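You operate a simulated robot arm through the tools that you are given. There is no shell and no other tool.

You are at the controls of a simulated robot arm. One attempt, no reset.

## Task
Put things in order on the top of the teal bench. At the end: the brown ticket block from the top of the teal bench stands where the white ticket stood; the white ticket from the top of the teal bench stands where the brown leather roll stood; the wedge from the top of the teal bench is in the brown wooden tray; the brown leather roll from the top of the teal bench is on the beige carton (marked "Cord"); the white paper ball from the top of the teal bench stands where the brown ticket block stood; whatever was shut is shut again. Leave all else as you found it, and nothing knocked over.

Only the result counts: the job must be done as asked and must still hold three seconds after the hand-in. Knocking over, shifting, dropping, spilling or breaking anything else fails it.

## Robot
A 6-joint arm with a two-finger gripper, fixed in place. Base frame: the origin is on the floor under the middle of its stand, x ahead of it, y to its left, z up; the work surface is at about z = 0.84. Units: m, degrees, N and s.
With the tool pointing down near the work surface it reaches from about 0.12 to 0.68 m from the base axis. Its first joint turns from -66.0 to 66.0 degrees. Payload 2.45 kg.
The TCP is the grasp point between the finger pads, 0.03 m short of the fingertips. In the tool frame z runs along the fingers and y along their closing line. The gripper opens to 0.106 m; its body begins 0.079 m behind the TCP.
Orientation is that of the tool frame in the base frame, as [roll, pitch, yaw] about the fixed x, y, z axes, in that order (R = Rz(yaw) Ry(pitch) Rx(roll)). With the fingers straight down and closing along the base's y, the tool's x points along the base's -x, its y along +y and its z along -z.

## Interface
- The arm moves only by the tool arm_command. Its argument "motion" is a list of rows, each a list of 7 numbers: the shift along the tool's x, y, z in m, then the turn, a rotation vector about the tool's x, y, z in degrees, then the opening, from 0 (shut) to 1 (fully open). In form: [[x, y, z, ax, ay, az, fingers], ...]. A call has 1 to 20 rows; each row shifts and turns the commanded pose from where the row before left it, along the tool's axes as they then stand. Rows are played at 5 a second. More than 0.05 m and 8.6 degrees between two rows, or a gripper value outside its range, and nothing of the call is played. Where a pose cannot be reached the arm comes as near as it can. A force on the tool above 40 N (or 10 N above the force at the start of the call, whichever is more), or a blocked arm, ends the call early, and 0.2 s more pass. Each finger travels about 0.153 m/s and halts on what it meets, pressing with about 22 N; the grip force reading is that of the motor and also rises with nothing between the fingers. The clock runs only during rows and for 0.2 s after the last one: add rows that do not move to give the fingers time. It gives the time, the measured TCP pose, the force on the tool (base axes), the opening and the grip force at its end, in the units of the frame above (readings bear some noise), with the torque about the TCP (base axes, N m) and any sound that the robot's microphone picked up.
- Cameras (640 x 400 px; columns grow to the right, rows downward): "scene" is fixed at [0.0836, 0.4228, 1.4076]; the picture's right is [-0.46, -0.89, 0.00], its down [-0.51, 0.27, -0.82] and it looks along [0.72, -0.38, -0.58] (base axes); focal length 339 px, centre (320, 200). "wrist" rides on the gripper at [0.076, -0.002, -0.106] in the tool frame; the picture's right is [0.02, 1.00, 0.00], its down [-0.78, 0.02, -0.62] and it looks along [-0.62, 0.01, 0.78] (tool axes); focal length 247 px, centre (320, 200). There is no depth. A picture from a camera that has moved, and an enlarged one, comes with that camera's place and axes in the base frame and with its lens. The place of the scene camera against the robot may be out by one fixed shift of up to 0.025 m in any direction.
- snapshot(camera): a new picture of that camera. The clock stands still meanwhile.
- inspect(camera, box): a new picture of the part [left, top, right, bottom] of that camera's present view, enlarged. The clock stands still meanwhile.
- finish_job(): hands the job in; it is judged then, once.

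Places have to be worked out from the pictures, the camera data and where the tool is seen. Open the gripper and draw the arm clear of the work before you hand the job in, unless the task says otherwise.

The tools are called after "Request:" by a JSON object that holds its "fn" and its "kwargs". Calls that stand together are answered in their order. arm_command: Moves the arm, as the interface text tells. Its arguments: {"type":"object","properties":{"motion":{"type":"array"}},"required":["motion"]} The other tools are called the same way: snapshot (camera) takes a picture; inspect (camera, box) takes an enlarged picture of a part of a camera's view; finish_job () hands the job in.

At the start:

```text
time_s: 0.0
tool_pos: [0.2978, 0.085, 1.1652]
ee_rot: [-180.0, 0.0, -180.0]
wrist_force: [0.3, -0.7, 0.1]
ft_torque: [-0.01, 0.0, 0.01]
opening: 0.1059
finger_force: 0.0
```

scene: 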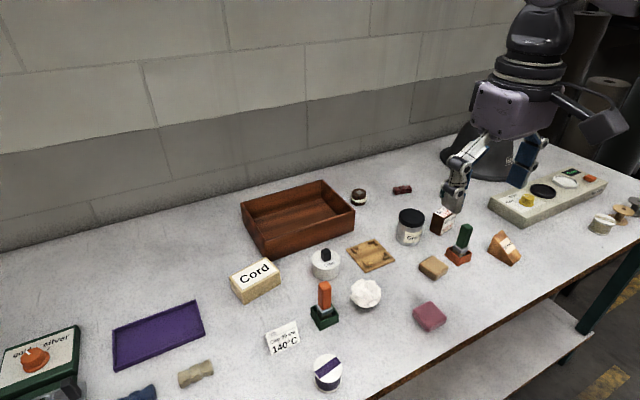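
wrist: 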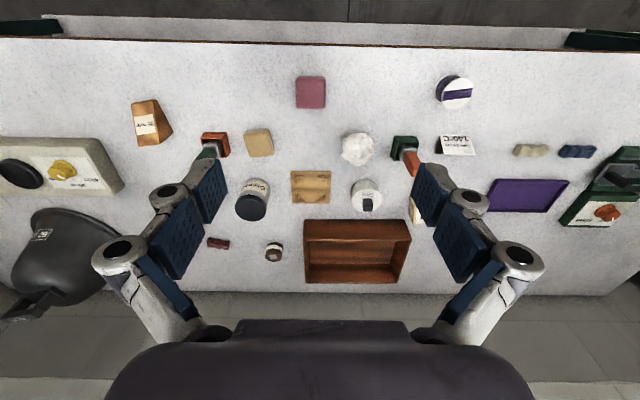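

I'll begin by looking closely at both camera views to identify every object.

Request:
{"fn": "inspect", "kwargs": {"camera": "scene", "box": [220, 160, 420, 285]}}

Request:
{"fn": "inspect", "kwargs": {"camera": "scene", "box": [380, 160, 640, 322]}}

Request:
{"fn": "inspect", "kwargs": {"camera": "scene", "box": [0, 280, 220, 400]}}

Request:
{"fn": "inspect", "kwargs": {"camera": "scene", "box": [220, 260, 460, 400]}}

Request:
{"fn": "inspect", "kwargs": {"camera": "wrist", "box": [0, 60, 320, 260]}}

Request:
{"fn": "inspect", "kwargs": {"camera": "wrist", "box": [320, 60, 640, 260]}}

```text
3.20 times, centred on (320, 222) of scene
camera zoom: at [0.0836, 0.4228, 1.4076], right [-0.46, -0.89, 0.0], down [-0.51, 0.27, -0.82], along [0.72, -0.38, -0.58], focal length 1085 px, centre (320, 128)
```

zoom: 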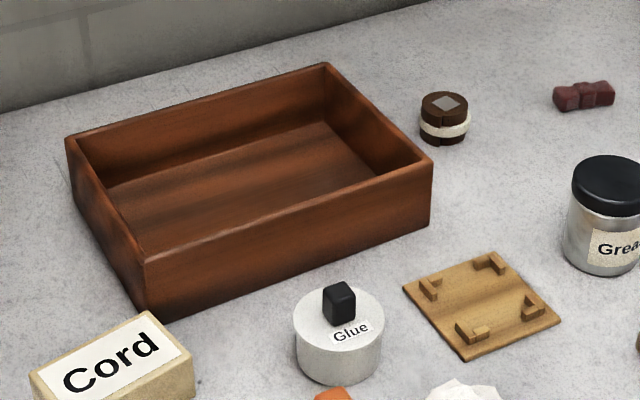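

```text
2.46 times, centred on (510, 241) of scene
camera zoom: at [0.0836, 0.4228, 1.4076], right [-0.46, -0.89, 0.0], down [-0.51, 0.27, -0.82], along [0.72, -0.38, -0.58], focal length 834 px, centre (-148, 99)
```

zoom: 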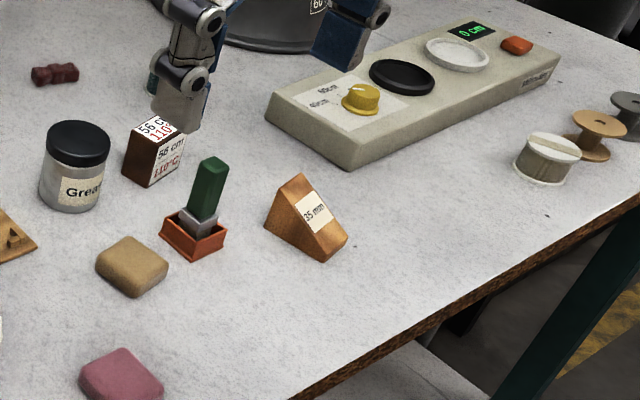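

```text
2.91 times, centred on (110, 340) of scene
camera zoom: at [0.0836, 0.4228, 1.4076], right [-0.46, -0.89, 0.0], down [-0.51, 0.27, -0.82], along [0.72, -0.38, -0.58], focal length 986 px, centre (931, -207)
```

zoom: 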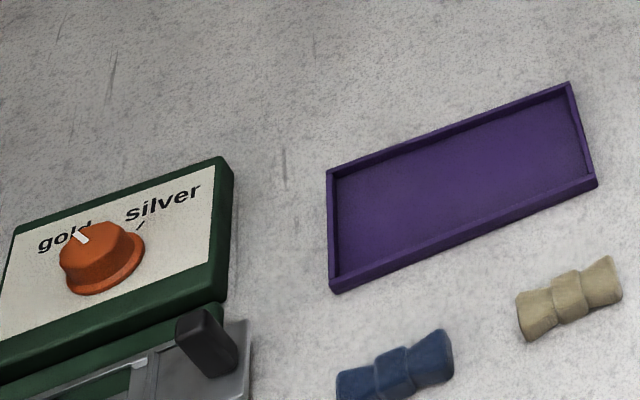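

```text
2.67 times, centred on (340, 330) of scene
camera zoom: at [0.0836, 0.4228, 1.4076], right [-0.46, -0.89, 0.0], down [-0.51, 0.27, -0.82], along [0.72, -0.38, -0.58], focal length 904 px, centre (267, -147)
```

zoom: 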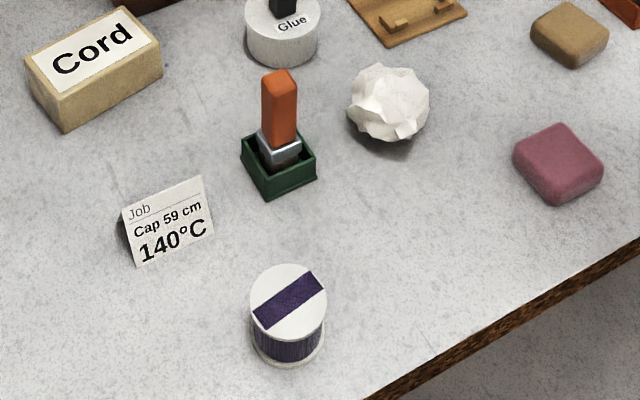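

```text
2.00 times, centred on (160, 160) of wrist
camera zoom: at [0.2208, 0.0817, 1.2712], right [-0.02, 1.0, 0.0], down [0.78, 0.02, 0.62], along [0.62, 0.01, -0.78], focal length 494 px, centre (640, 280)
```

zoom: 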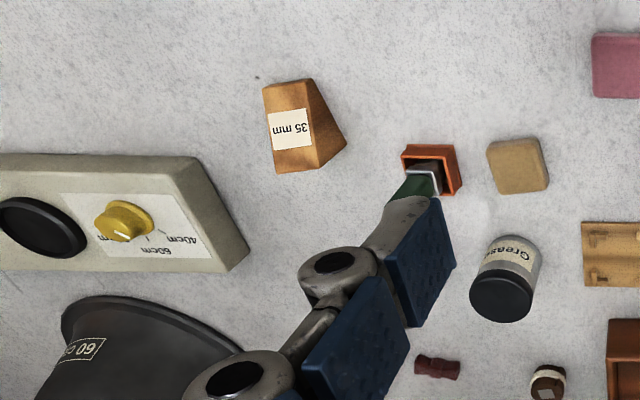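

```text
2.00 times, centred on (480, 160) of wrist
camera zoom: at [0.2208, 0.0817, 1.2712], right [-0.02, 1.0, 0.0], down [0.78, 0.02, 0.62], along [0.62, 0.01, -0.78], focal length 494 px, centre (0, 280)
```

zoom: 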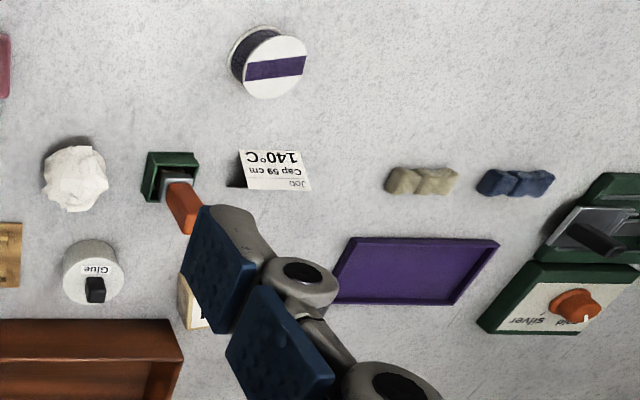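

The bench is clear in outline. Now I'll zoom on the small objects to tell apart the leather roll, ticket, ticket block and the knotted things.

Request:
{"fn": "inspect", "kwargs": {"camera": "scene", "box": [335, 170, 431, 230]}}

Request:
{"fn": "inspect", "kwargs": {"camera": "scene", "box": [400, 195, 480, 245]}}

Request:
{"fn": "inspect", "kwargs": {"camera": "scene", "box": [250, 310, 330, 360]}}

Request:
{"fn": "inspect", "kwargs": {"camera": "scene", "box": [216, 240, 312, 300]}}

Request:
{"fn": "inspect", "kwargs": {"camera": "wrist", "box": [190, 220, 310, 295]}}

Request:
{"fn": "inspect", "kwargs": {"camera": "scene", "box": [480, 220, 544, 280]}}

```text
6.67 times, centred on (383, 200) of scene
camera zoom: at [0.0836, 0.4228, 1.4076], right [-0.46, -0.89, 0.0], down [-0.51, 0.27, -0.82], along [0.72, -0.38, -0.58], focal length 2260 px, centre (-100, 200)
```

zoom: 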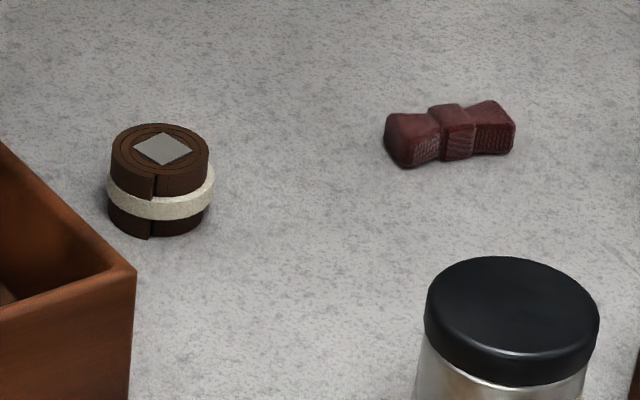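

```text
8.00 times, centred on (440, 220) of scene
camera zoom: at [0.0836, 0.4228, 1.4076], right [-0.46, -0.89, 0.0], down [-0.51, 0.27, -0.82], along [0.72, -0.38, -0.58], focal length 2712 px, centre (-640, 40)
```

zoom: 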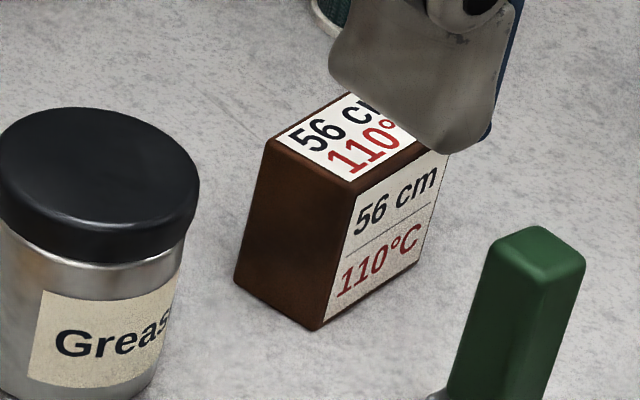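

```text
8.00 times, centred on (290, 335) of scene
camera zoom: at [0.0836, 0.4228, 1.4076], right [-0.46, -0.89, 0.0], down [-0.51, 0.27, -0.82], along [0.72, -0.38, -0.58], focal length 2712 px, centre (560, -880)
```

zoom: 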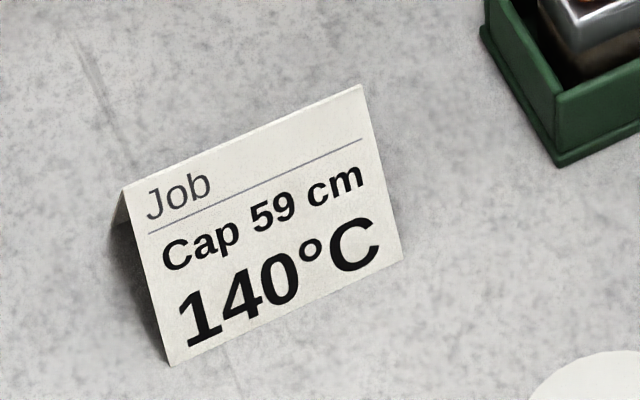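

```text
6.67 times, centred on (264, 270) of scene
camera zoom: at [0.0836, 0.4228, 1.4076], right [-0.46, -0.89, 0.0], down [-0.51, 0.27, -0.82], along [0.72, -0.38, -0.58], focal length 2260 px, centre (693, -267)
```

zoom: 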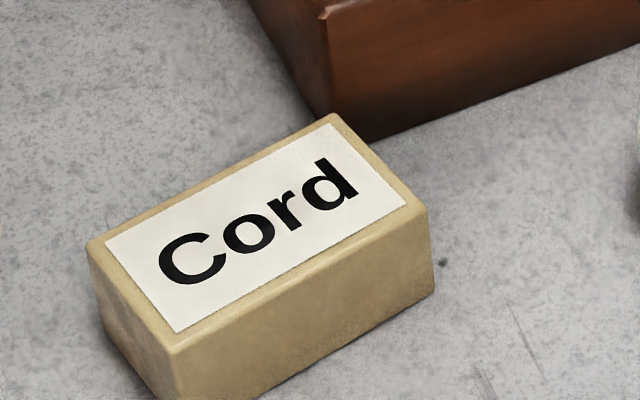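

```text
5.33 times, centred on (250, 258) of wrist
camera zoom: at [0.2208, 0.0817, 1.2712], right [-0.02, 1.0, 0.0], down [0.78, 0.02, 0.62], along [0.62, 0.01, -0.78], focal length 1317 px, centre (693, -107)
```

zoom: 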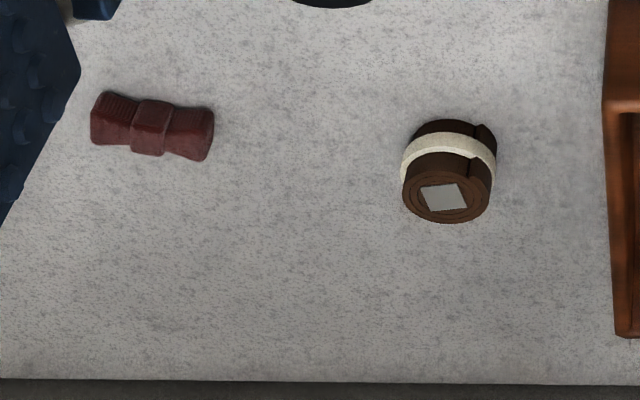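

```text
6.67 times, centred on (512, 250) of scene
camera zoom: at [0.0836, 0.4228, 1.4076], right [-0.46, -0.89, 0.0], down [-0.51, 0.27, -0.82], along [0.72, -0.38, -0.58], focal length 2260 px, centre (-960, -133)
```

zoom: 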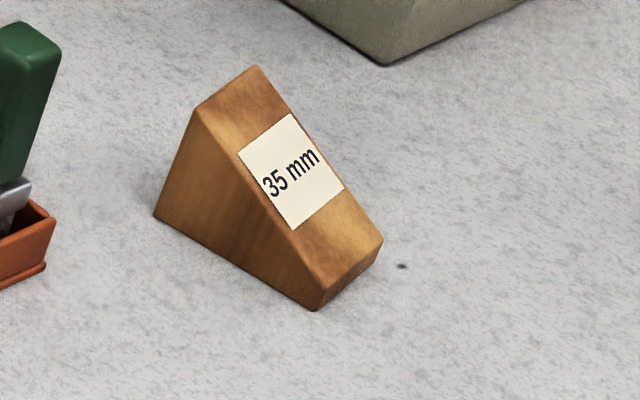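

The brown leather roll is the dark spiral cylinder with the white band, near (0.72, -0.03). The ticket block is the "56 cm / 110°C" block, and the white ticket is the folded "Job" card. I'll move the arm to a hover short of the roll and look with the wrist camera.

Request:
{"fn": "arm_command", "kwargs": {"motion": [[-0.042, -0.019, 0.011, 0, 0, 0, 1], [-0.042, -0.019, 0.011, 0, 0, 0, 1], [-0.042, -0.019, 0.011, 0, 0, 0, 1], [-0.042, -0.019, 0.011, 0, 0, 0, 1], [-0.042, -0.019, 0.011, 0, 0, 0, 1], [-0.042, -0.019, 0.011, 0, 0, 0, 1], [0, 0, 0, 0, 0, 0, 1]]}}

Request:
{"fn": "snapshot", "kwargs": {"camera": "wrist"}}

Request:
{"fn": "snapshot", "kwargs": {"camera": "scene"}}

```text
time_s: 1.6
tool_pos: [0.5516, -0.0311, 1.0996]
ee_rot: [180.0, 0.1, 180.0]
wrist_force: [-0.1, 0.3, 0.4]
ft_torque: [0.0, 0.02, 0.01]
opening: 0.1057
finger_force: 0.2
```

```text
taken
camera wrist: at [0.475, -0.0328, 1.2056], right [-0.02, 1.0, 0.0], down [0.78, 0.02, 0.62], along [0.62, 0.01, -0.78], focal length 247 px, centre (320, 200)
```

wrist: 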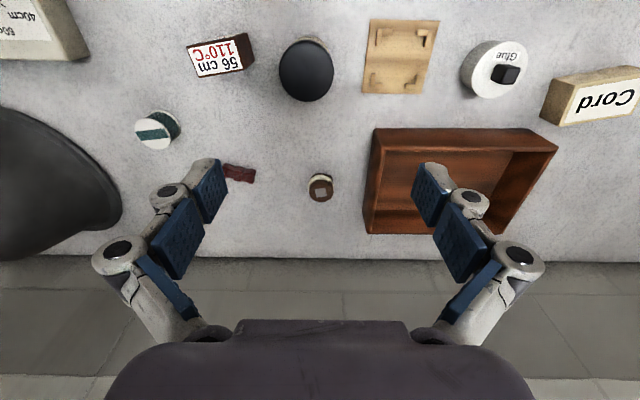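

```text
taken
```

scene: 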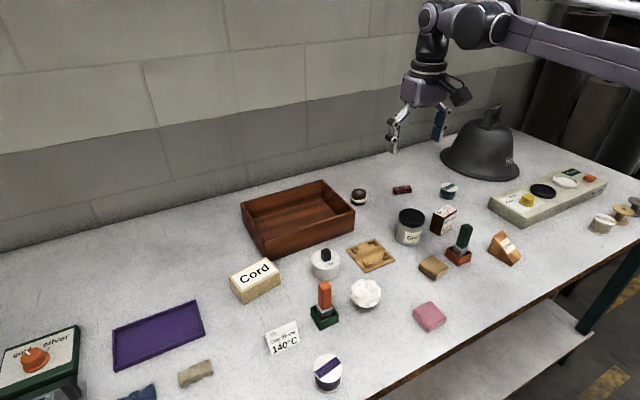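

The roll shows in the wrist view ahead of the fingers. I'll zoom on it and on the ticket block, carton and tray to compute positions.

Request:
{"fn": "inspect", "kwargs": {"camera": "wrist", "box": [280, 160, 360, 210]}}

Request:
{"fn": "inspect", "kwargs": {"camera": "wrist", "box": [170, 20, 350, 132]}}

Request:
{"fn": "inspect", "kwargs": {"camera": "wrist", "box": [350, 10, 640, 191]}}

```text
8.00 times, centred on (320, 185) of wrist
camera zoom: at [0.475, -0.0328, 1.2056], right [-0.02, 1.0, 0.0], down [0.78, 0.02, 0.62], along [0.62, 0.01, -0.78], focal length 1976 px, centre (320, 320)
```

zoom: 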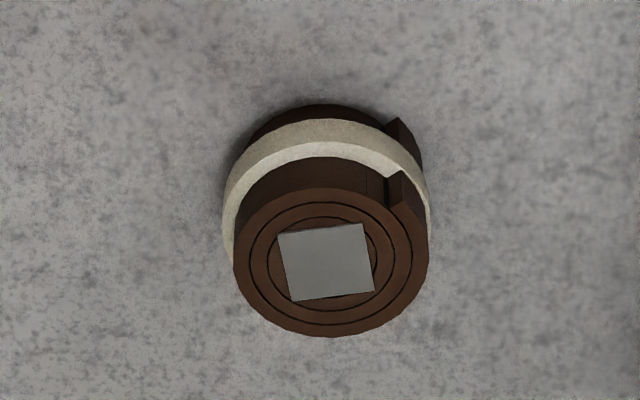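

```text
3.56 times, centred on (260, 76) of wrist
camera zoom: at [0.475, -0.0328, 1.2056], right [-0.02, 1.0, 0.0], down [0.78, 0.02, 0.62], along [0.62, 0.01, -0.78], focal length 878 px, centre (533, 641)
```

zoom: 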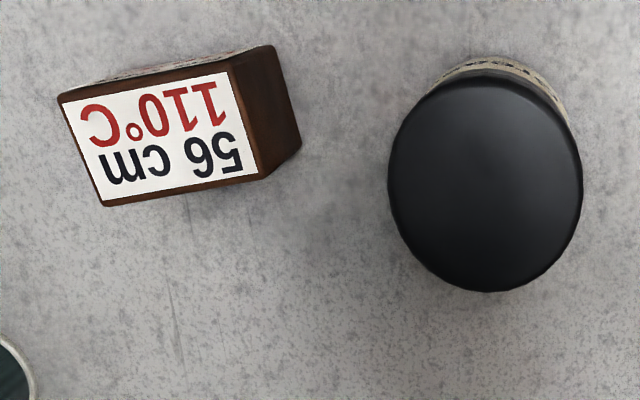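

```text
2.21 times, centred on (495, 100) of wrist
camera zoom: at [0.475, -0.0328, 1.2056], right [-0.02, 1.0, 0.0], down [0.78, 0.02, 0.62], along [0.62, 0.01, -0.78], focal length 545 px, centre (-66, 420)
```

zoom: 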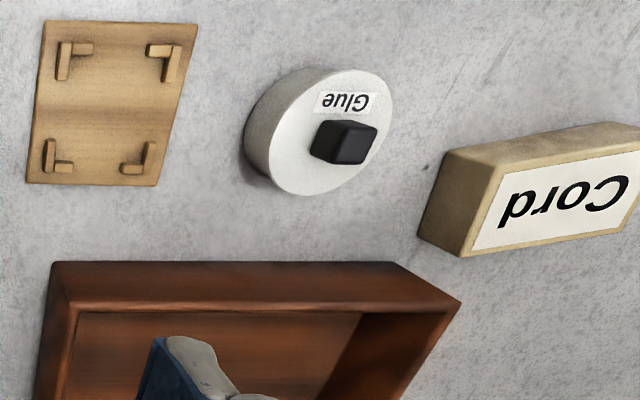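

The roll works out at about (0.725, -0.027), radius about 0.021, top at z about 0.872. That's past straight-down reach, so I'll tilt the tool 20° outward and hover along the approach line with the fingers partly closed.

Request:
{"fn": "arm_command", "kwargs": {"motion": [[0, 0, 0, 0, -7, 0, 0.62], [0, 0, 0, 0, -7, 0, 0.62], [0, 0, 0, 0, -6, 0, 0.62], [-0.02, 0.00115, 0.0428, 0, 0, 0, 0.62], [-0.02, 0.00115, 0.0428, 0, 0, 0, 0.62], [-0.02, 0.00115, 0.0428, 0, 0, 0, 0.62], [-0.02, 0.00115, 0.0428, 0, 0, 0, 0.62], [0, 0, 0, 0, 0, 0, 0.62]]}}

Request:
{"fn": "snapshot", "kwargs": {"camera": "wrist"}}

Request:
{"fn": "snapshot", "kwargs": {"camera": "scene"}}

```text
time_s: 3.4
tool_pos: [0.681, -0.027, 0.9648]
ee_rot: [179.9, 20.1, -180.0]
wrist_force: [-0.6, 0.1, 0.3]
ft_torque: [-0.01, -0.01, -0.01]
opening: 0.0659
finger_force: 0.0
```

```text
taken
camera wrist: at [0.5721, -0.029, 1.0379], right [-0.02, 1.0, -0.01], down [0.52, 0.02, 0.85], along [0.85, 0.01, -0.52], focal length 247 px, centre (320, 200)
```

wrist: 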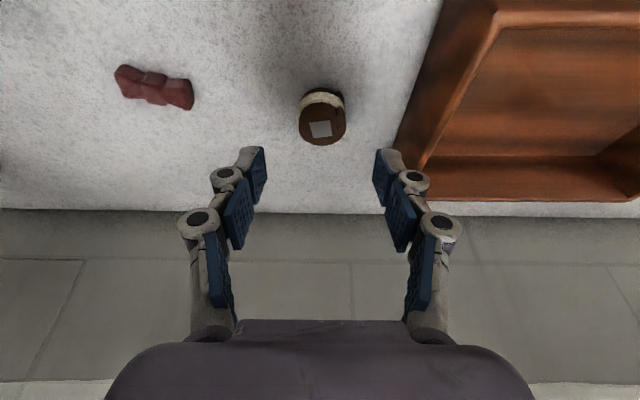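

```text
taken
```

scene: 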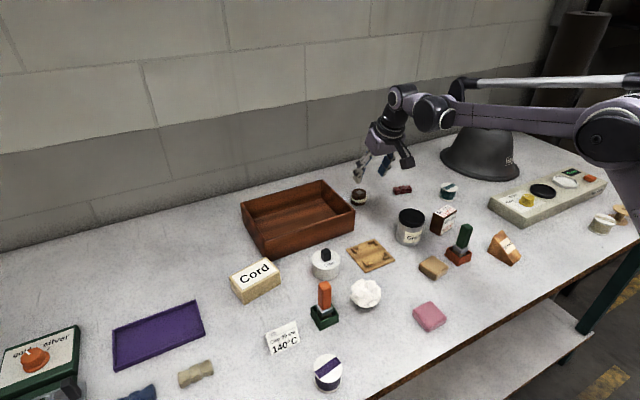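

The roll is centred between the fingers within about 1 mm and the tray wall is clear. I'll descend along the tool axis, then check before closing.

Request:
{"fn": "arm_command", "kwargs": {"motion": [[-0.0008, 0, 0.0239, 0, 0, 0, 0.62], [-0.0008, 0, 0.0239, 0, 0, 0, 0.62], [-0.0007, 0, 0.0239, 0, 0, 0, 0.62], [-0.0007, 0, 0.0239, 0, 0, 0, 0.62], [0, 0, 0, 0, 0, 0, 0.62], [0, 0, 0, 0, 0, 0, 0.62]]}}

Request:
{"fn": "snapshot", "kwargs": {"camera": "wrist"}}

Request:
{"fn": "inspect", "kwargs": {"camera": "scene", "box": [310, 140, 430, 215]}}

```text
time_s: 4.8
tool_pos: [0.7175, -0.0261, 0.8766]
ee_rot: [-179.9, 20.0, 179.9]
wrist_force: [-0.1, 0.0, 0.3]
ft_torque: [0.04, 0.0, -0.03]
opening: 0.0658
finger_force: 0.0
```

```text
taken
camera wrist: at [0.6087, -0.0286, 0.9498], right [-0.02, 1.0, -0.01], down [0.52, 0.02, 0.85], along [0.85, 0.01, -0.52], focal length 247 px, centre (320, 200)
```

wrist: 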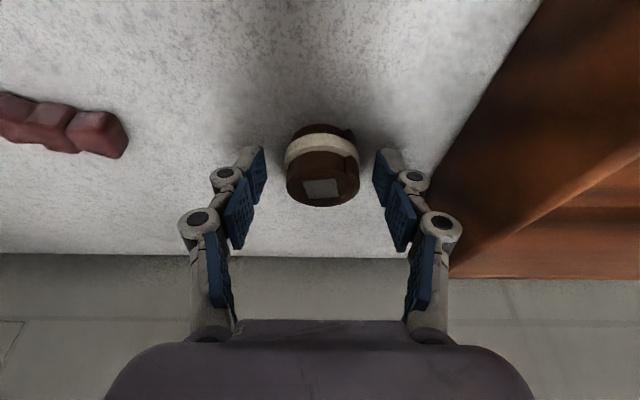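

```text
5.33 times, centred on (370, 178) of scene
camera zoom: at [0.0836, 0.4228, 1.4076], right [-0.46, -0.89, 0.0], down [-0.51, 0.27, -0.82], along [0.72, -0.38, -0.58], focal length 1808 px, centre (53, 320)
```

zoom: 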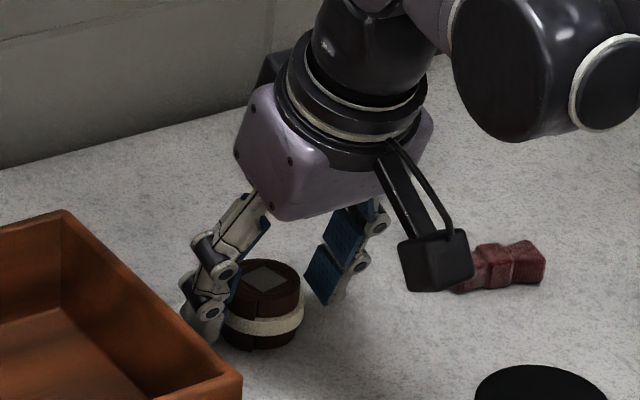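

The roll sits centrally between the pads with fingertips just above the bench; its place is about (0.723, -0.026). I'll close on it.

Request:
{"fn": "arm_command", "kwargs": {"motion": [[0, 0, 0, 0, 0, 0, 0.45], [0, 0, 0, 0, 0, 0, 0.3], [0, 0, 0, 0, 0, 0, 0.2], [0, 0, 0, 0, 0, 0, 0.2], [0, 0, 0, 0, 0, 0, 0.2]]}}

Request:
{"fn": "snapshot", "kwargs": {"camera": "wrist"}}

```text
time_s: 6.0
tool_pos: [0.7173, -0.0264, 0.8785]
ee_rot: [-180.0, 20.1, -180.0]
wrist_force: [0.9, 0.3, 1.3]
ft_torque: [0.02, -0.04, -0.03]
opening: 0.0419
finger_force: 22.3
```

```text
taken
camera wrist: at [0.6087, -0.0285, 0.95], right [-0.02, 1.0, -0.01], down [0.52, 0.02, 0.85], along [0.85, 0.01, -0.52], focal length 247 px, centre (320, 200)
```

wrist: 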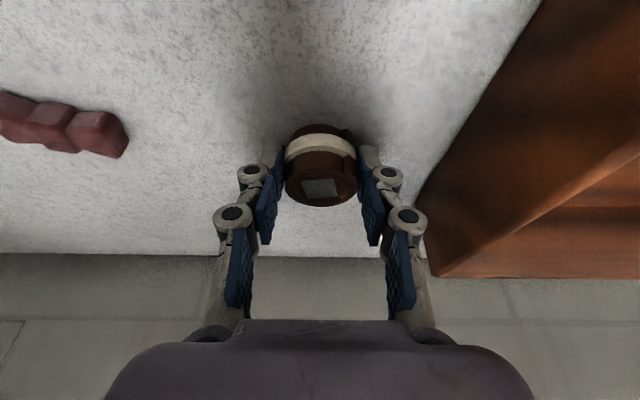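

Held at 0.042 m. I'll lift straight up, draw back and swing over toward the carton, stopping short to look at it.

Request:
{"fn": "arm_command", "kwargs": {"motion": [[-0.0103, 0, -0.0282, 0, 0, 0, 0.2], [-0.0103, 0, -0.0282, 0, 0, 0, 0.2], [0.0211, 0, -0.0396, 0, 0, 0, 0.2], [0.0211, 0, -0.0396, 0, 0, 0, 0.2], [0.0211, 0, -0.0396, 0, 0, 0, 0.2], [0.02, 0.045, 0, 0, 0, 0, 0.2], [0.02, 0.045, 0, 0, 0, 0, 0.2], [0.02, 0.045, 0, 0, 0, 0, 0.2], [0.02, 0.045, 0, 0, 0, 0, 0.2], [0, 0.045, 0, 0, 0, 0, 0.2], [0, 0.045, 0, 0, 0, 0, 0.2], [0, 0, 0, 0, 0, 0, 0.2]]}}

Request:
{"fn": "snapshot", "kwargs": {"camera": "wrist"}}

Request:
{"fn": "snapshot", "kwargs": {"camera": "scene"}}

```text
time_s: 8.6
tool_pos: [0.5436, 0.2451, 0.9988]
ee_rot: [179.9, 20.0, 179.9]
wrist_force: [0.2, -0.3, 1.1]
ft_torque: [-0.01, -0.04, 0.01]
opening: 0.0416
finger_force: 21.5
```

```text
taken
camera wrist: at [0.4346, 0.2423, 1.0728], right [-0.02, 1.0, -0.01], down [0.52, 0.02, 0.85], along [0.85, 0.01, -0.52], focal length 247 px, centre (320, 200)
```

wrist: 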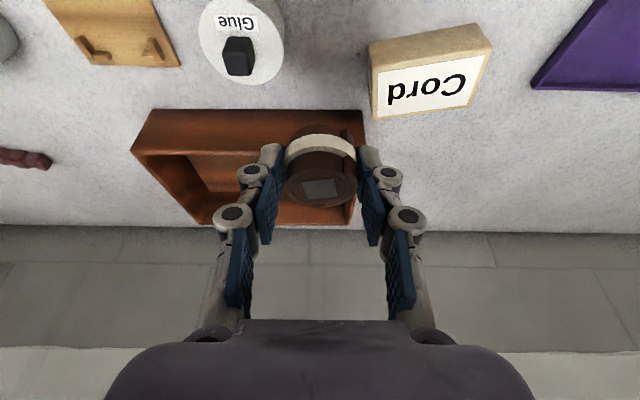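

```text
taken
```

scene: 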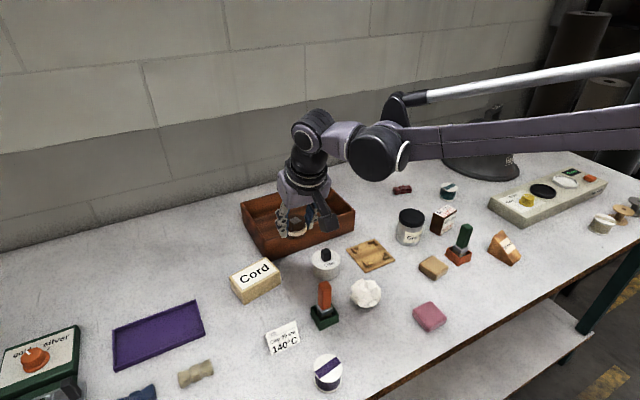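

The roll is secure and the carton is fully visible. I'll zoom in on the carton for its corners.

Request:
{"fn": "inspect", "kwargs": {"camera": "wrist", "box": [350, 10, 510, 130]}}

Request:
{"fn": "inspect", "kwargs": {"camera": "wrist", "box": [270, 120, 370, 220]}}

```text
3.33 times, centred on (430, 70) of wrist
camera zoom: at [0.4346, 0.2423, 1.0728], right [-0.02, 1.0, -0.01], down [0.52, 0.02, 0.85], along [0.85, 0.01, -0.52], focal length 823 px, centre (-47, 633)
```

zoom: 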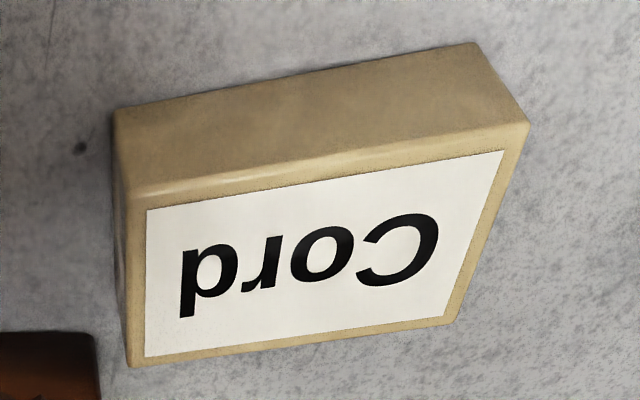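

```text
4.00 times, centred on (320, 170) of wrist
camera zoom: at [0.4346, 0.2423, 1.0728], right [-0.02, 1.0, -0.01], down [0.52, 0.02, 0.85], along [0.85, 0.01, -0.52], focal length 988 px, centre (320, 320)
```

zoom: 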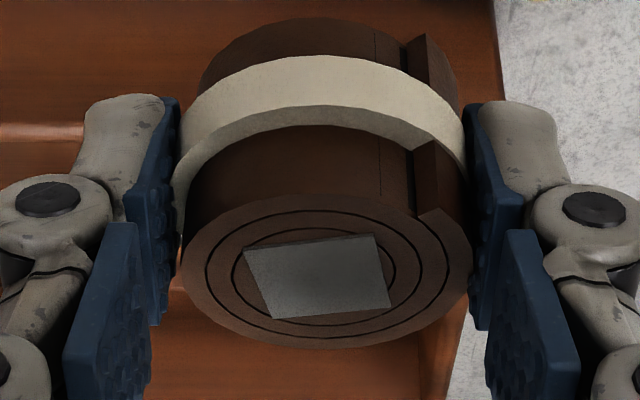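

Carton top works out at z≈0.880, centre (0.564, 0.332), about 0.087 × 0.051. I'll move over its centre and descend to about 2 cm above it, then check.

Request:
{"fn": "arm_command", "kwargs": {"motion": [[-0.0071, 0.0438, 0.0026, 0, 0, 0, 0.2], [-0.0071, 0.0438, 0.0026, 0, 0, 0, 0.2], [0.0103, 0, 0.0282, 0, 0, 0, 0.2], [0.0103, 0, 0.0282, 0, 0, 0, 0.2], [0, 0, 0, 0, 0, 0, 0.2], [0, 0, 0, 0, 0, 0, 0.2]]}}

Request:
{"fn": "snapshot", "kwargs": {"camera": "wrist"}}

Request:
{"fn": "inspect", "kwargs": {"camera": "scene", "box": [200, 200, 360, 300]}}

```text
time_s: 10.0
tool_pos: [0.5579, 0.3341, 0.9366]
ee_rot: [180.0, 20.1, 180.0]
wrist_force: [0.6, 0.0, 0.3]
ft_torque: [0.0, -0.01, -0.01]
opening: 0.0415
finger_force: 22.3
```

```text
taken
camera wrist: at [0.4488, 0.3311, 1.0104], right [-0.02, 1.0, -0.01], down [0.52, 0.02, 0.85], along [0.85, 0.01, -0.52], focal length 247 px, centre (320, 200)
```

wrist: 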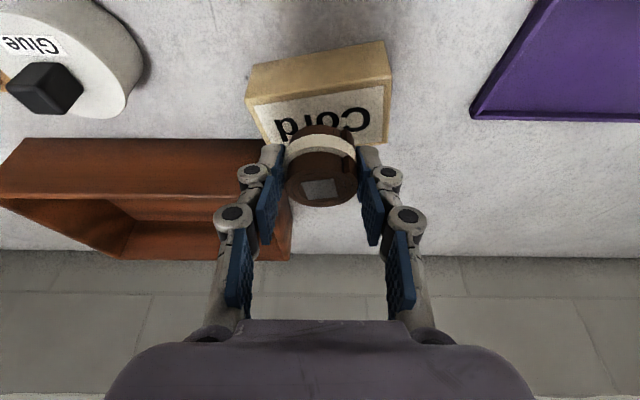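

```text
4.00 times, centred on (280, 250) of scene
camera zoom: at [0.0836, 0.4228, 1.4076], right [-0.46, -0.89, 0.0], down [-0.51, 0.27, -0.82], along [0.72, -0.38, -0.58], focal length 1356 px, centre (480, 0)
```

zoom: 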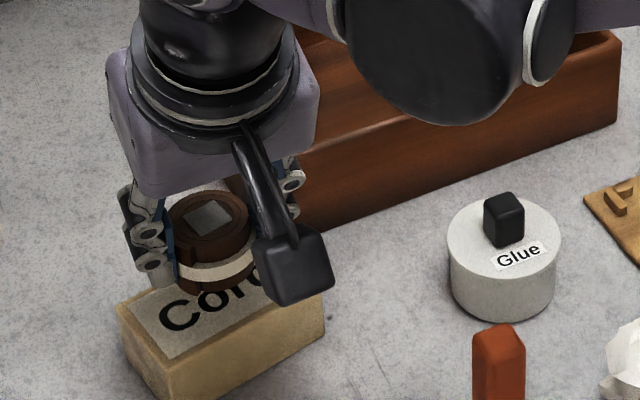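

Aligned over the carton. I'll lower the last 19 mm gently and watch the force for contact.

Request:
{"fn": "arm_command", "kwargs": {"motion": [[0.0034, 0, 0.0094, 0, 0, 0, 0.2], [0.0021, 0, 0.0056, 0, 0, 0, 0.2], [0.001, 0, 0.0028, 0, 0, 0, 0.2], [0, 0, 0, 0, 0, 0, 0.2]]}}

Request:
{"fn": "inspect", "kwargs": {"camera": "scene", "box": [220, 220, 316, 300]}}

Request:
{"fn": "inspect", "kwargs": {"camera": "wrist", "box": [230, 60, 410, 220]}}

```text
time_s: 11.0
tool_pos: [0.5587, 0.3331, 0.9219]
ee_rot: [179.9, 20.0, -180.0]
wrist_force: [0.1, 0.9, -0.7]
ft_torque: [0.0, 0.0, -0.02]
opening: 0.0418
finger_force: 22.2
```

```text
5.00 times, centred on (268, 260) of scene
camera zoom: at [0.0837, 0.4228, 1.4076], right [-0.46, -0.89, 0.0], down [-0.51, 0.27, -0.82], along [0.72, -0.38, -0.58], focal length 1695 px, centre (580, -100)
```

zoom: 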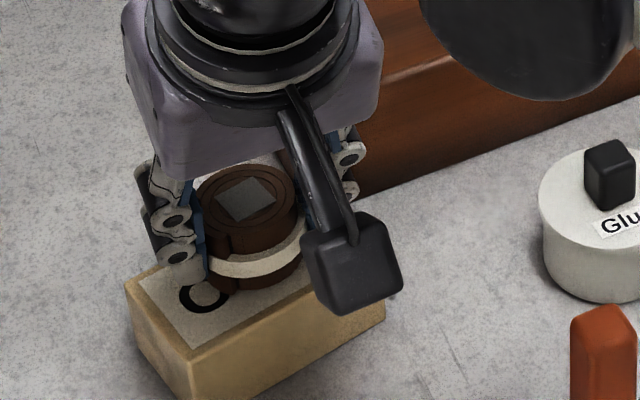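

```text
2.50 times, centred on (320, 140) of wrist
camera zoom: at [0.4494, 0.3304, 0.995], right [-0.02, 1.0, -0.01], down [0.52, 0.02, 0.85], along [0.85, 0.01, -0.52], focal length 617 px, centre (320, 350)
```

zoom: 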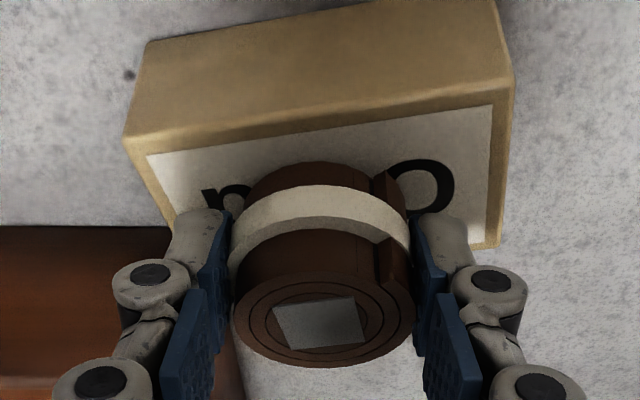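

Reading shows TCP z≈0.921, maybe still settling or just touching. I'll wait a moment and lower slightly further.

Request:
{"fn": "arm_command", "kwargs": {"motion": [[0, 0, 0, 0, 0, 0, 0.2], [0, 0, 0, 0, 0, 0, 0.2], [0, 0, 0, 0, 0, 0, 0.2]]}}

Request:
{"fn": "inspect", "kwargs": {"camera": "wrist", "box": [230, 60, 410, 220]}}

```text
time_s: 11.8
tool_pos: [0.5579, 0.3322, 0.9215]
ee_rot: [180.0, 20.0, 180.0]
wrist_force: [0.1, 0.1, -1.1]
ft_torque: [0.02, 0.0, 0.0]
opening: 0.0412
finger_force: 22.1
```

```text
2.50 times, centred on (320, 140) of wrist
camera zoom: at [0.4494, 0.3304, 0.9951], right [-0.02, 1.0, -0.01], down [0.52, 0.02, 0.85], along [0.85, 0.01, -0.52], focal length 617 px, centre (320, 350)
```

zoom: 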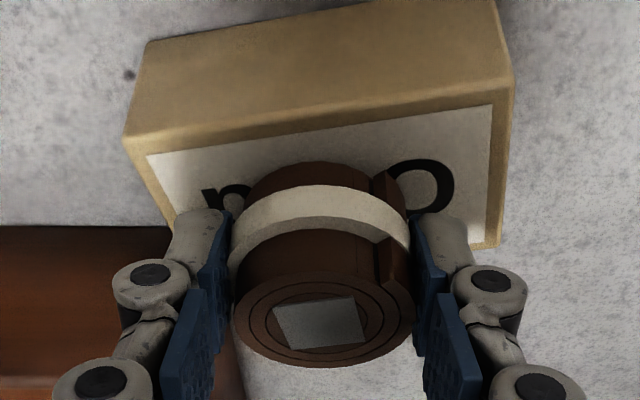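

I'll lower another 2 mm and compare force to see whether the roll is really resting.

Request:
{"fn": "arm_command", "kwargs": {"motion": [[0.0007, 0, 0.0019, 0, 0, 0, 0.2], [0, 0, 0, 0, 0, 0, 0.2], [0, 0, 0, 0, 0, 0, 0.2]]}}

Request:
{"fn": "inspect", "kwargs": {"camera": "scene", "box": [230, 240, 294, 290]}}

```text
time_s: 12.6
tool_pos: [0.5589, 0.3307, 0.9206]
ee_rot: [-179.9, 20.0, -180.0]
wrist_force: [-0.4, -0.3, -0.7]
ft_torque: [0.02, 0.02, 0.0]
opening: 0.0415
finger_force: 22.0
```

```text
8.00 times, centred on (262, 265) of scene
camera zoom: at [0.0837, 0.4228, 1.4076], right [-0.46, -0.89, 0.0], down [-0.51, 0.27, -0.82], along [0.72, -0.38, -0.58], focal length 2712 px, centre (784, -320)
```

zoom: 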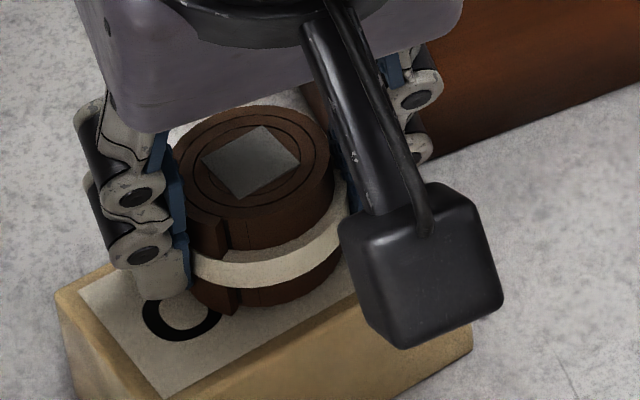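

Request:
{"fn": "inspect", "kwargs": {"camera": "wrist", "box": [260, 100, 380, 220]}}

```text
3.33 times, centred on (320, 160) of wrist
camera zoom: at [0.4498, 0.3299, 0.9933], right [-0.02, 1.0, -0.01], down [0.52, 0.02, 0.85], along [0.85, 0.01, -0.52], focal length 823 px, centre (320, 333)
```

zoom: 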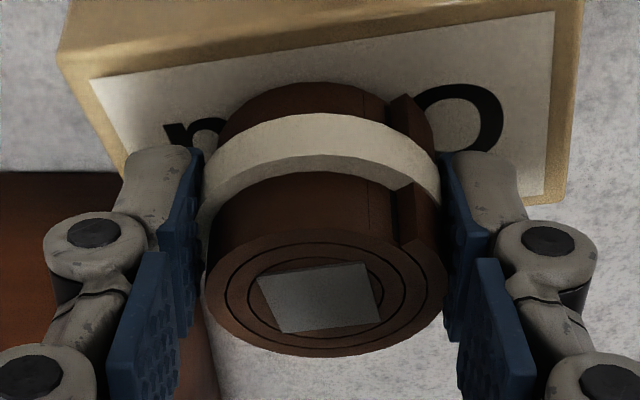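

The wrist moved the full 2 mm with no force, so the roll isn't resting yet (bottom at about 0.883 vs carton top about 0.880). I'll lower in small steps.

Request:
{"fn": "arm_command", "kwargs": {"motion": [[0.0005, 0, 0.0014, 0, 0, 0, 0.2], [0, 0, 0, 0, 0, 0, 0.2], [0, 0, 0, 0, 0, 0, 0.2]]}}

Request:
{"fn": "arm_command", "kwargs": {"motion": [[0.0005, 0, 0.0014, 0, 0, 0, 0.2], [0, 0, 0, 0, 0, 0, 0.2], [0, 0, 0, 0, 0, 0, 0.2]]}}

Request:
{"fn": "inspect", "kwargs": {"camera": "wrist", "box": [260, 100, 380, 220]}}

```text
time_s: 13.4
tool_pos: [0.5595, 0.3315, 0.919]
ee_rot: [-179.9, 20.0, -180.0]
wrist_force: [0.3, -0.3, -0.5]
ft_torque: [0.01, -0.01, -0.01]
opening: 0.0415
finger_force: 22.4
```

```text
time_s: 14.2
tool_pos: [0.5584, 0.3311, 0.9163]
ee_rot: [180.0, 20.0, 180.0]
wrist_force: [0.9, 1.6, 2.1]
ft_torque: [0.09, -0.04, 0.04]
opening: 0.041
finger_force: 22.0
```

```text
3.33 times, centred on (320, 160) of wrist
camera zoom: at [0.4502, 0.3291, 0.9902], right [-0.02, 1.0, -0.01], down [0.52, 0.02, 0.85], along [0.85, 0.01, -0.52], focal length 823 px, centre (320, 333)
```

zoom: 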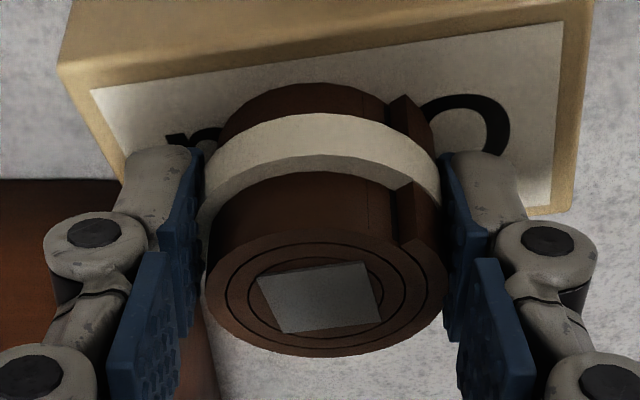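

Contact force now about 2 N at the predicted height, so the roll is resting on the carton. I'll release and back off along the tool axis.

Request:
{"fn": "arm_command", "kwargs": {"motion": [[0, 0, 0, 0, 0, 0, 0.4], [0, 0, 0, 0, 0, 0, 0.5], [0, 0, 0, 0, 0, 0, 0.62], [0, 0, 0, 0, 0, 0, 0.62], [0, 0, -0.02, 0, 0, 0, 0.62], [0, 0, -0.03, 0, 0, 0, 0.62], [0, 0, -0.045, 0, 0, 0, 0.62], [0, 0, -0.045, 0, 0, 0, 0.62], [0, 0, 0, 0, 0, 0, 0.62]]}}

Request:
{"fn": "snapshot", "kwargs": {"camera": "wrist"}}

Request:
{"fn": "snapshot", "kwargs": {"camera": "scene"}}

```text
time_s: 16.2
tool_pos: [0.5123, 0.3332, 1.0476]
ee_rot: [-180.0, 20.1, -179.9]
wrist_force: [0.7, 0.6, -0.1]
ft_torque: [-0.02, 0.05, -0.04]
opening: 0.0658
finger_force: 0.0
```

```text
taken
camera wrist: at [0.4036, 0.3301, 1.1203], right [-0.02, 1.0, -0.01], down [0.52, 0.02, 0.85], along [0.85, 0.01, -0.52], focal length 247 px, centre (320, 200)
```

wrist: 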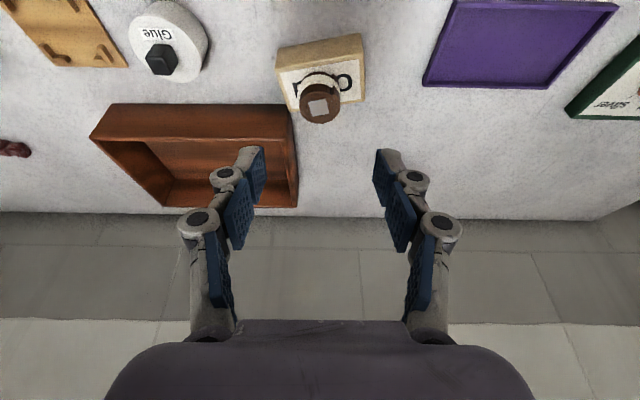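

```text
taken
```

scene: 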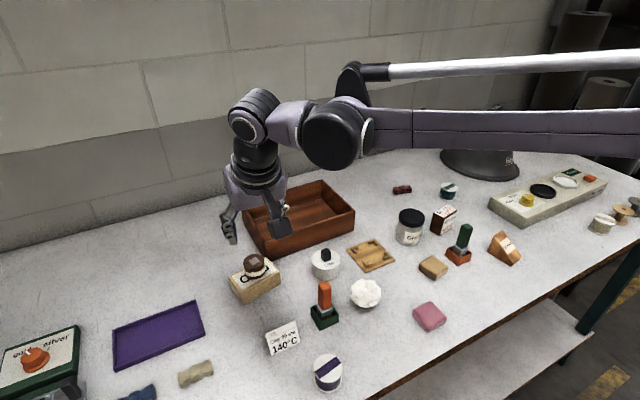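

The roll stands on the carton. Next is the white ticket: I'll draw back and look at it closely.

Request:
{"fn": "arm_command", "kwargs": {"motion": [[0.0397, -0.0075, -0.0224, 0, 0, 0, 0.62], [0.0397, -0.0075, -0.0224, 0, 0, 0, 0.62], [0.0397, -0.0075, -0.0224, 0, 0, 0, 0.62], [0.0397, -0.0075, -0.0224, 0, 0, 0, 0.62], [0, 0, 0, 0, 0, 0, 0.62], [0, 0, 0, 0, 0, 0, 0.62]]}}

Request:
{"fn": "snapshot", "kwargs": {"camera": "wrist"}}

Request:
{"fn": "inspect", "kwargs": {"camera": "scene", "box": [225, 245, 289, 305]}}

```text
time_s: 17.6
tool_pos: [0.3337, 0.301, 1.0792]
ee_rot: [180.0, 20.1, 180.0]
wrist_force: [-0.4, 0.0, 0.1]
ft_torque: [-0.02, 0.02, -0.02]
opening: 0.0658
finger_force: 0.1
```

```text
taken
camera wrist: at [0.224, 0.2984, 1.153], right [-0.02, 1.0, -0.01], down [0.52, 0.02, 0.85], along [0.85, 0.01, -0.52], focal length 247 px, centre (320, 200)
```

wrist: 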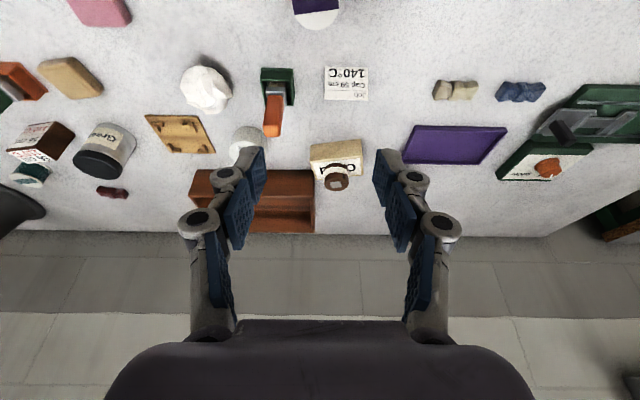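

```text
6.67 times, centred on (257, 275) of scene
camera zoom: at [0.0836, 0.4228, 1.4076], right [-0.46, -0.89, 0.0], down [-0.51, 0.27, -0.82], along [0.72, -0.38, -0.58], focal length 2260 px, centre (740, -300)
```

zoom: 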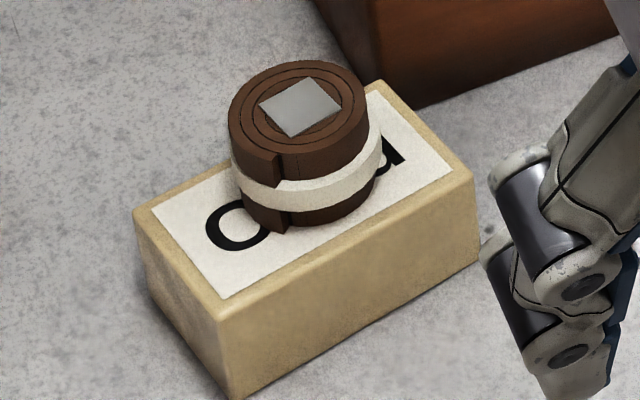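

The roll stands upright on the carton. Now I'll zoom on the ticket and its neighbours.

Request:
{"fn": "inspect", "kwargs": {"camera": "wrist", "box": [310, 55, 382, 115]}}

Request:
{"fn": "inspect", "kwargs": {"camera": "wrist", "box": [170, 40, 310, 140]}}

Request:
{"fn": "inspect", "kwargs": {"camera": "scene", "box": [255, 310, 319, 360]}}

```text
6.67 times, centred on (346, 85) of wrist
camera zoom: at [0.224, 0.2984, 1.153], right [-0.02, 1.0, -0.01], down [0.52, 0.02, 0.85], along [0.85, 0.01, -0.52], focal length 1646 px, centre (147, 967)
```

zoom: 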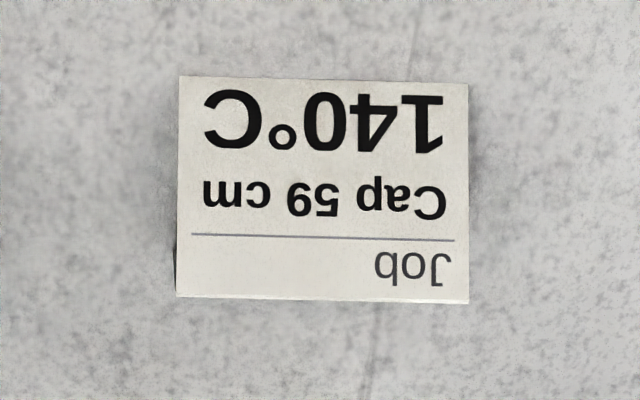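

```text
4.00 times, centred on (240, 90) of wrist
camera zoom: at [0.224, 0.2984, 1.153], right [-0.02, 1.0, -0.01], down [0.52, 0.02, 0.85], along [0.85, 0.01, -0.52], focal length 988 px, centre (640, 640)
```

zoom: 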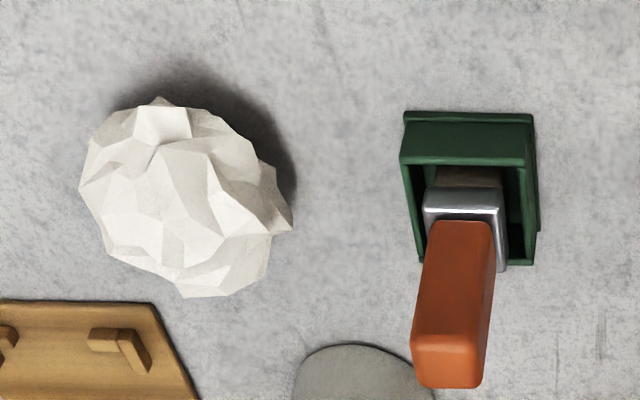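

```text
8.00 times, centred on (287, 335) of scene
camera zoom: at [0.0836, 0.4228, 1.4076], right [-0.46, -0.89, 0.0], down [-0.51, 0.27, -0.82], along [0.72, -0.38, -0.58], focal length 2712 px, centre (584, -880)
```

zoom: 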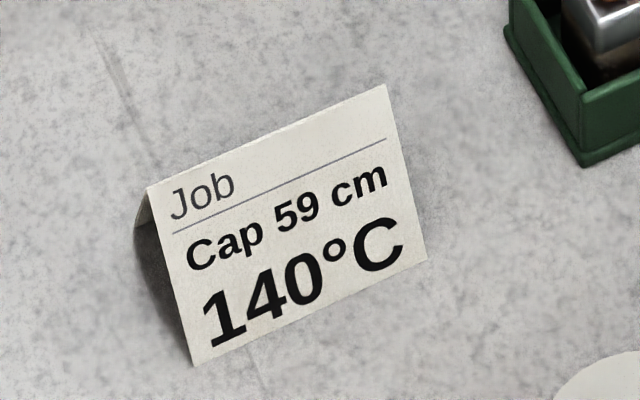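

The ticket is a tent card with its ridge along y: base x from 0.405 to 0.443, ridge at x≈0.424, z≈0.881, ends at y≈0.3045 and 0.360. I'll grip it by the two ends with the same 20° tilt, and start by hovering 8 cm back along the axis.

Request:
{"fn": "arm_command", "kwargs": {"motion": [[-0.0032, 0.008, 0.0353, 0, 0, 0, 0.7], [-0.0032, 0.008, 0.0353, 0, 0, 0, 0.7], [-0.0032, 0.008, 0.0353, 0, 0, 0, 0.7], [-0.0032, 0.008, 0.0353, 0, 0, 0, 0.7], [0, 0, 0, 0, 0, 0, 0.7], [0, 0, 0, 0, 0, 0, 0.7]]}}

Request:
{"fn": "snapshot", "kwargs": {"camera": "wrist"}}

Request:
{"fn": "inspect", "kwargs": {"camera": "scene", "box": [220, 250, 380, 360]}}

```text
time_s: 19.0
tool_pos: [0.3934, 0.3335, 0.9471]
ee_rot: [180.0, 20.0, -180.0]
wrist_force: [0.0, -0.7, 0.3]
ft_torque: [0.01, 0.0, -0.01]
opening: 0.074
finger_force: 0.1
```

```text
taken
camera wrist: at [0.2845, 0.3307, 1.0205], right [-0.02, 1.0, -0.01], down [0.52, 0.02, 0.85], along [0.85, 0.01, -0.52], focal length 247 px, centre (320, 200)
```

wrist: 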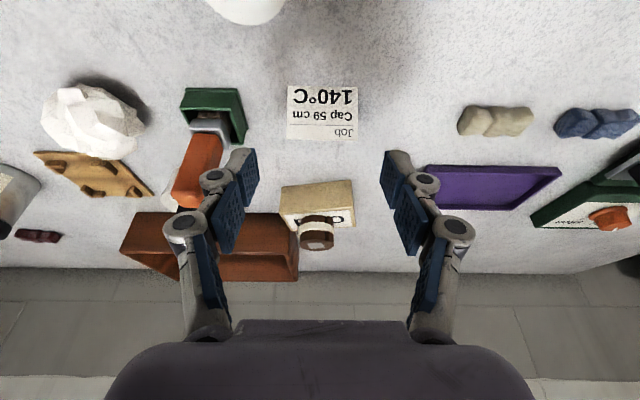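

```text
3.64 times, centred on (300, 305) of scene
camera zoom: at [0.0836, 0.4228, 1.4076], right [-0.46, -0.89, 0.0], down [-0.51, 0.27, -0.82], along [0.72, -0.38, -0.58], focal length 1233 px, centre (393, -182)
```

zoom: 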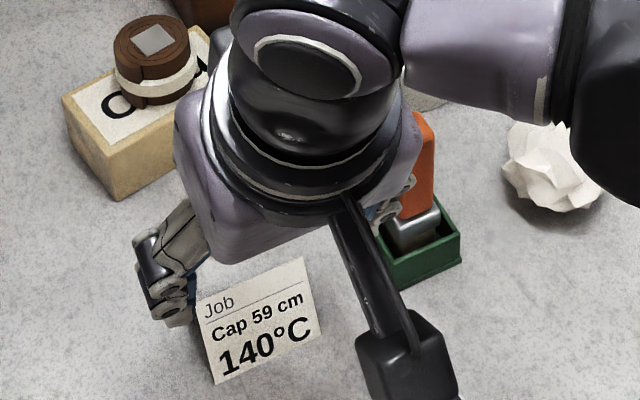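

Fingers clear the stamp handle by about 2.5 cm and the ticket is centred. I'll descend along the axis to the grip height.

Request:
{"fn": "arm_command", "kwargs": {"motion": [[-0.0005, 0, 0.025, 0, 0, 0, 0.7], [-0.0005, 0, 0.025, 0, 0, 0, 0.7], [-0.0005, 0, 0.0245, 0, 0, 0, 0.7], [0, 0, 0, 0, 0, 0, 0.7], [0, 0, 0, 0, 0, 0, 0.7]]}}

Request:
{"fn": "snapshot", "kwargs": {"camera": "wrist"}}

Request:
{"fn": "inspect", "kwargs": {"camera": "scene", "box": [220, 270, 380, 370]}}

```text
time_s: 20.2
tool_pos: [0.418, 0.3335, 0.8797]
ee_rot: [179.9, 20.0, -180.0]
wrist_force: [0.1, 0.9, 0.6]
ft_torque: [0.01, 0.0, 0.02]
opening: 0.0742
finger_force: 0.1
```

```text
taken
camera wrist: at [0.3097, 0.3308, 0.9517], right [-0.02, 1.0, -0.01], down [0.52, 0.02, 0.85], along [0.85, 0.01, -0.52], focal length 247 px, centre (320, 200)
```

wrist: 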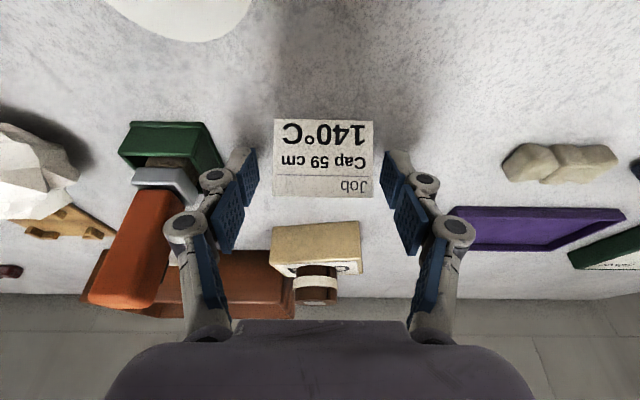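

```text
4.00 times, centred on (300, 320) of scene
camera zoom: at [0.0836, 0.4228, 1.4076], right [-0.46, -0.89, 0.0], down [-0.51, 0.27, -0.82], along [0.72, -0.38, -0.58], focal length 1356 px, centre (400, -280)
```

zoom: 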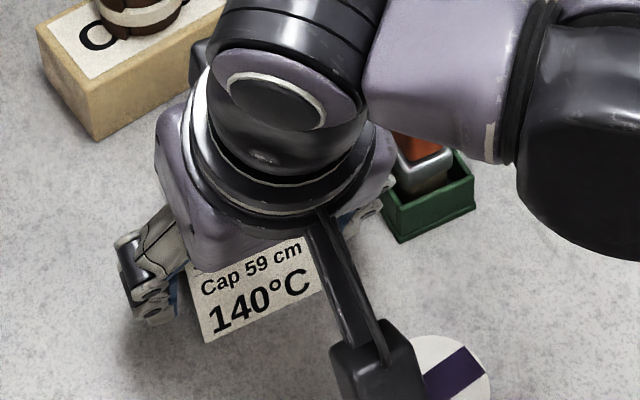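

The ticket sits between the pads with the axis through its middle. I'll close on its ends.

Request:
{"fn": "arm_command", "kwargs": {"motion": [[0, 0, 0, 0, 0, 0, 0.62], [0, 0, 0, 0, 0, 0, 0.55], [0, 0, 0, 0, 0, 0, 0.48], [0, 0, 0, 0, 0, 0, 0.45], [0, 0, 0, 0, 0, 0, 0.45]]}}

Request:
{"fn": "snapshot", "kwargs": {"camera": "wrist"}}

```text
time_s: 21.4
tool_pos: [0.4188, 0.3331, 0.8782]
ee_rot: [180.0, 20.1, 179.8]
wrist_force: [0.2, -0.6, 1.5]
ft_torque: [0.04, 0.0, 0.01]
opening: 0.0541
finger_force: 21.8
```

```text
taken
camera wrist: at [0.3096, 0.3308, 0.9519], right [-0.02, 1.0, -0.01], down [0.52, 0.02, 0.85], along [0.85, 0.01, -0.52], focal length 247 px, centre (320, 200)
```

wrist: 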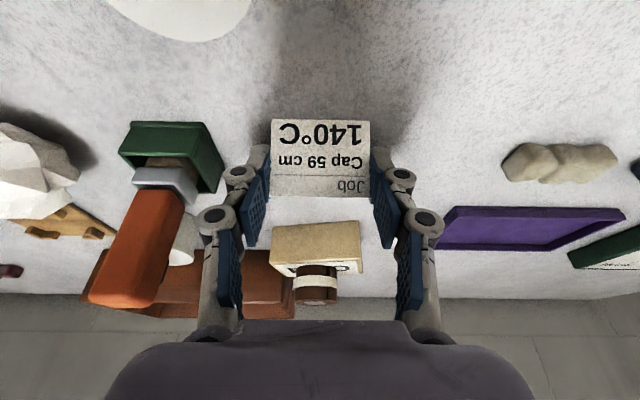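

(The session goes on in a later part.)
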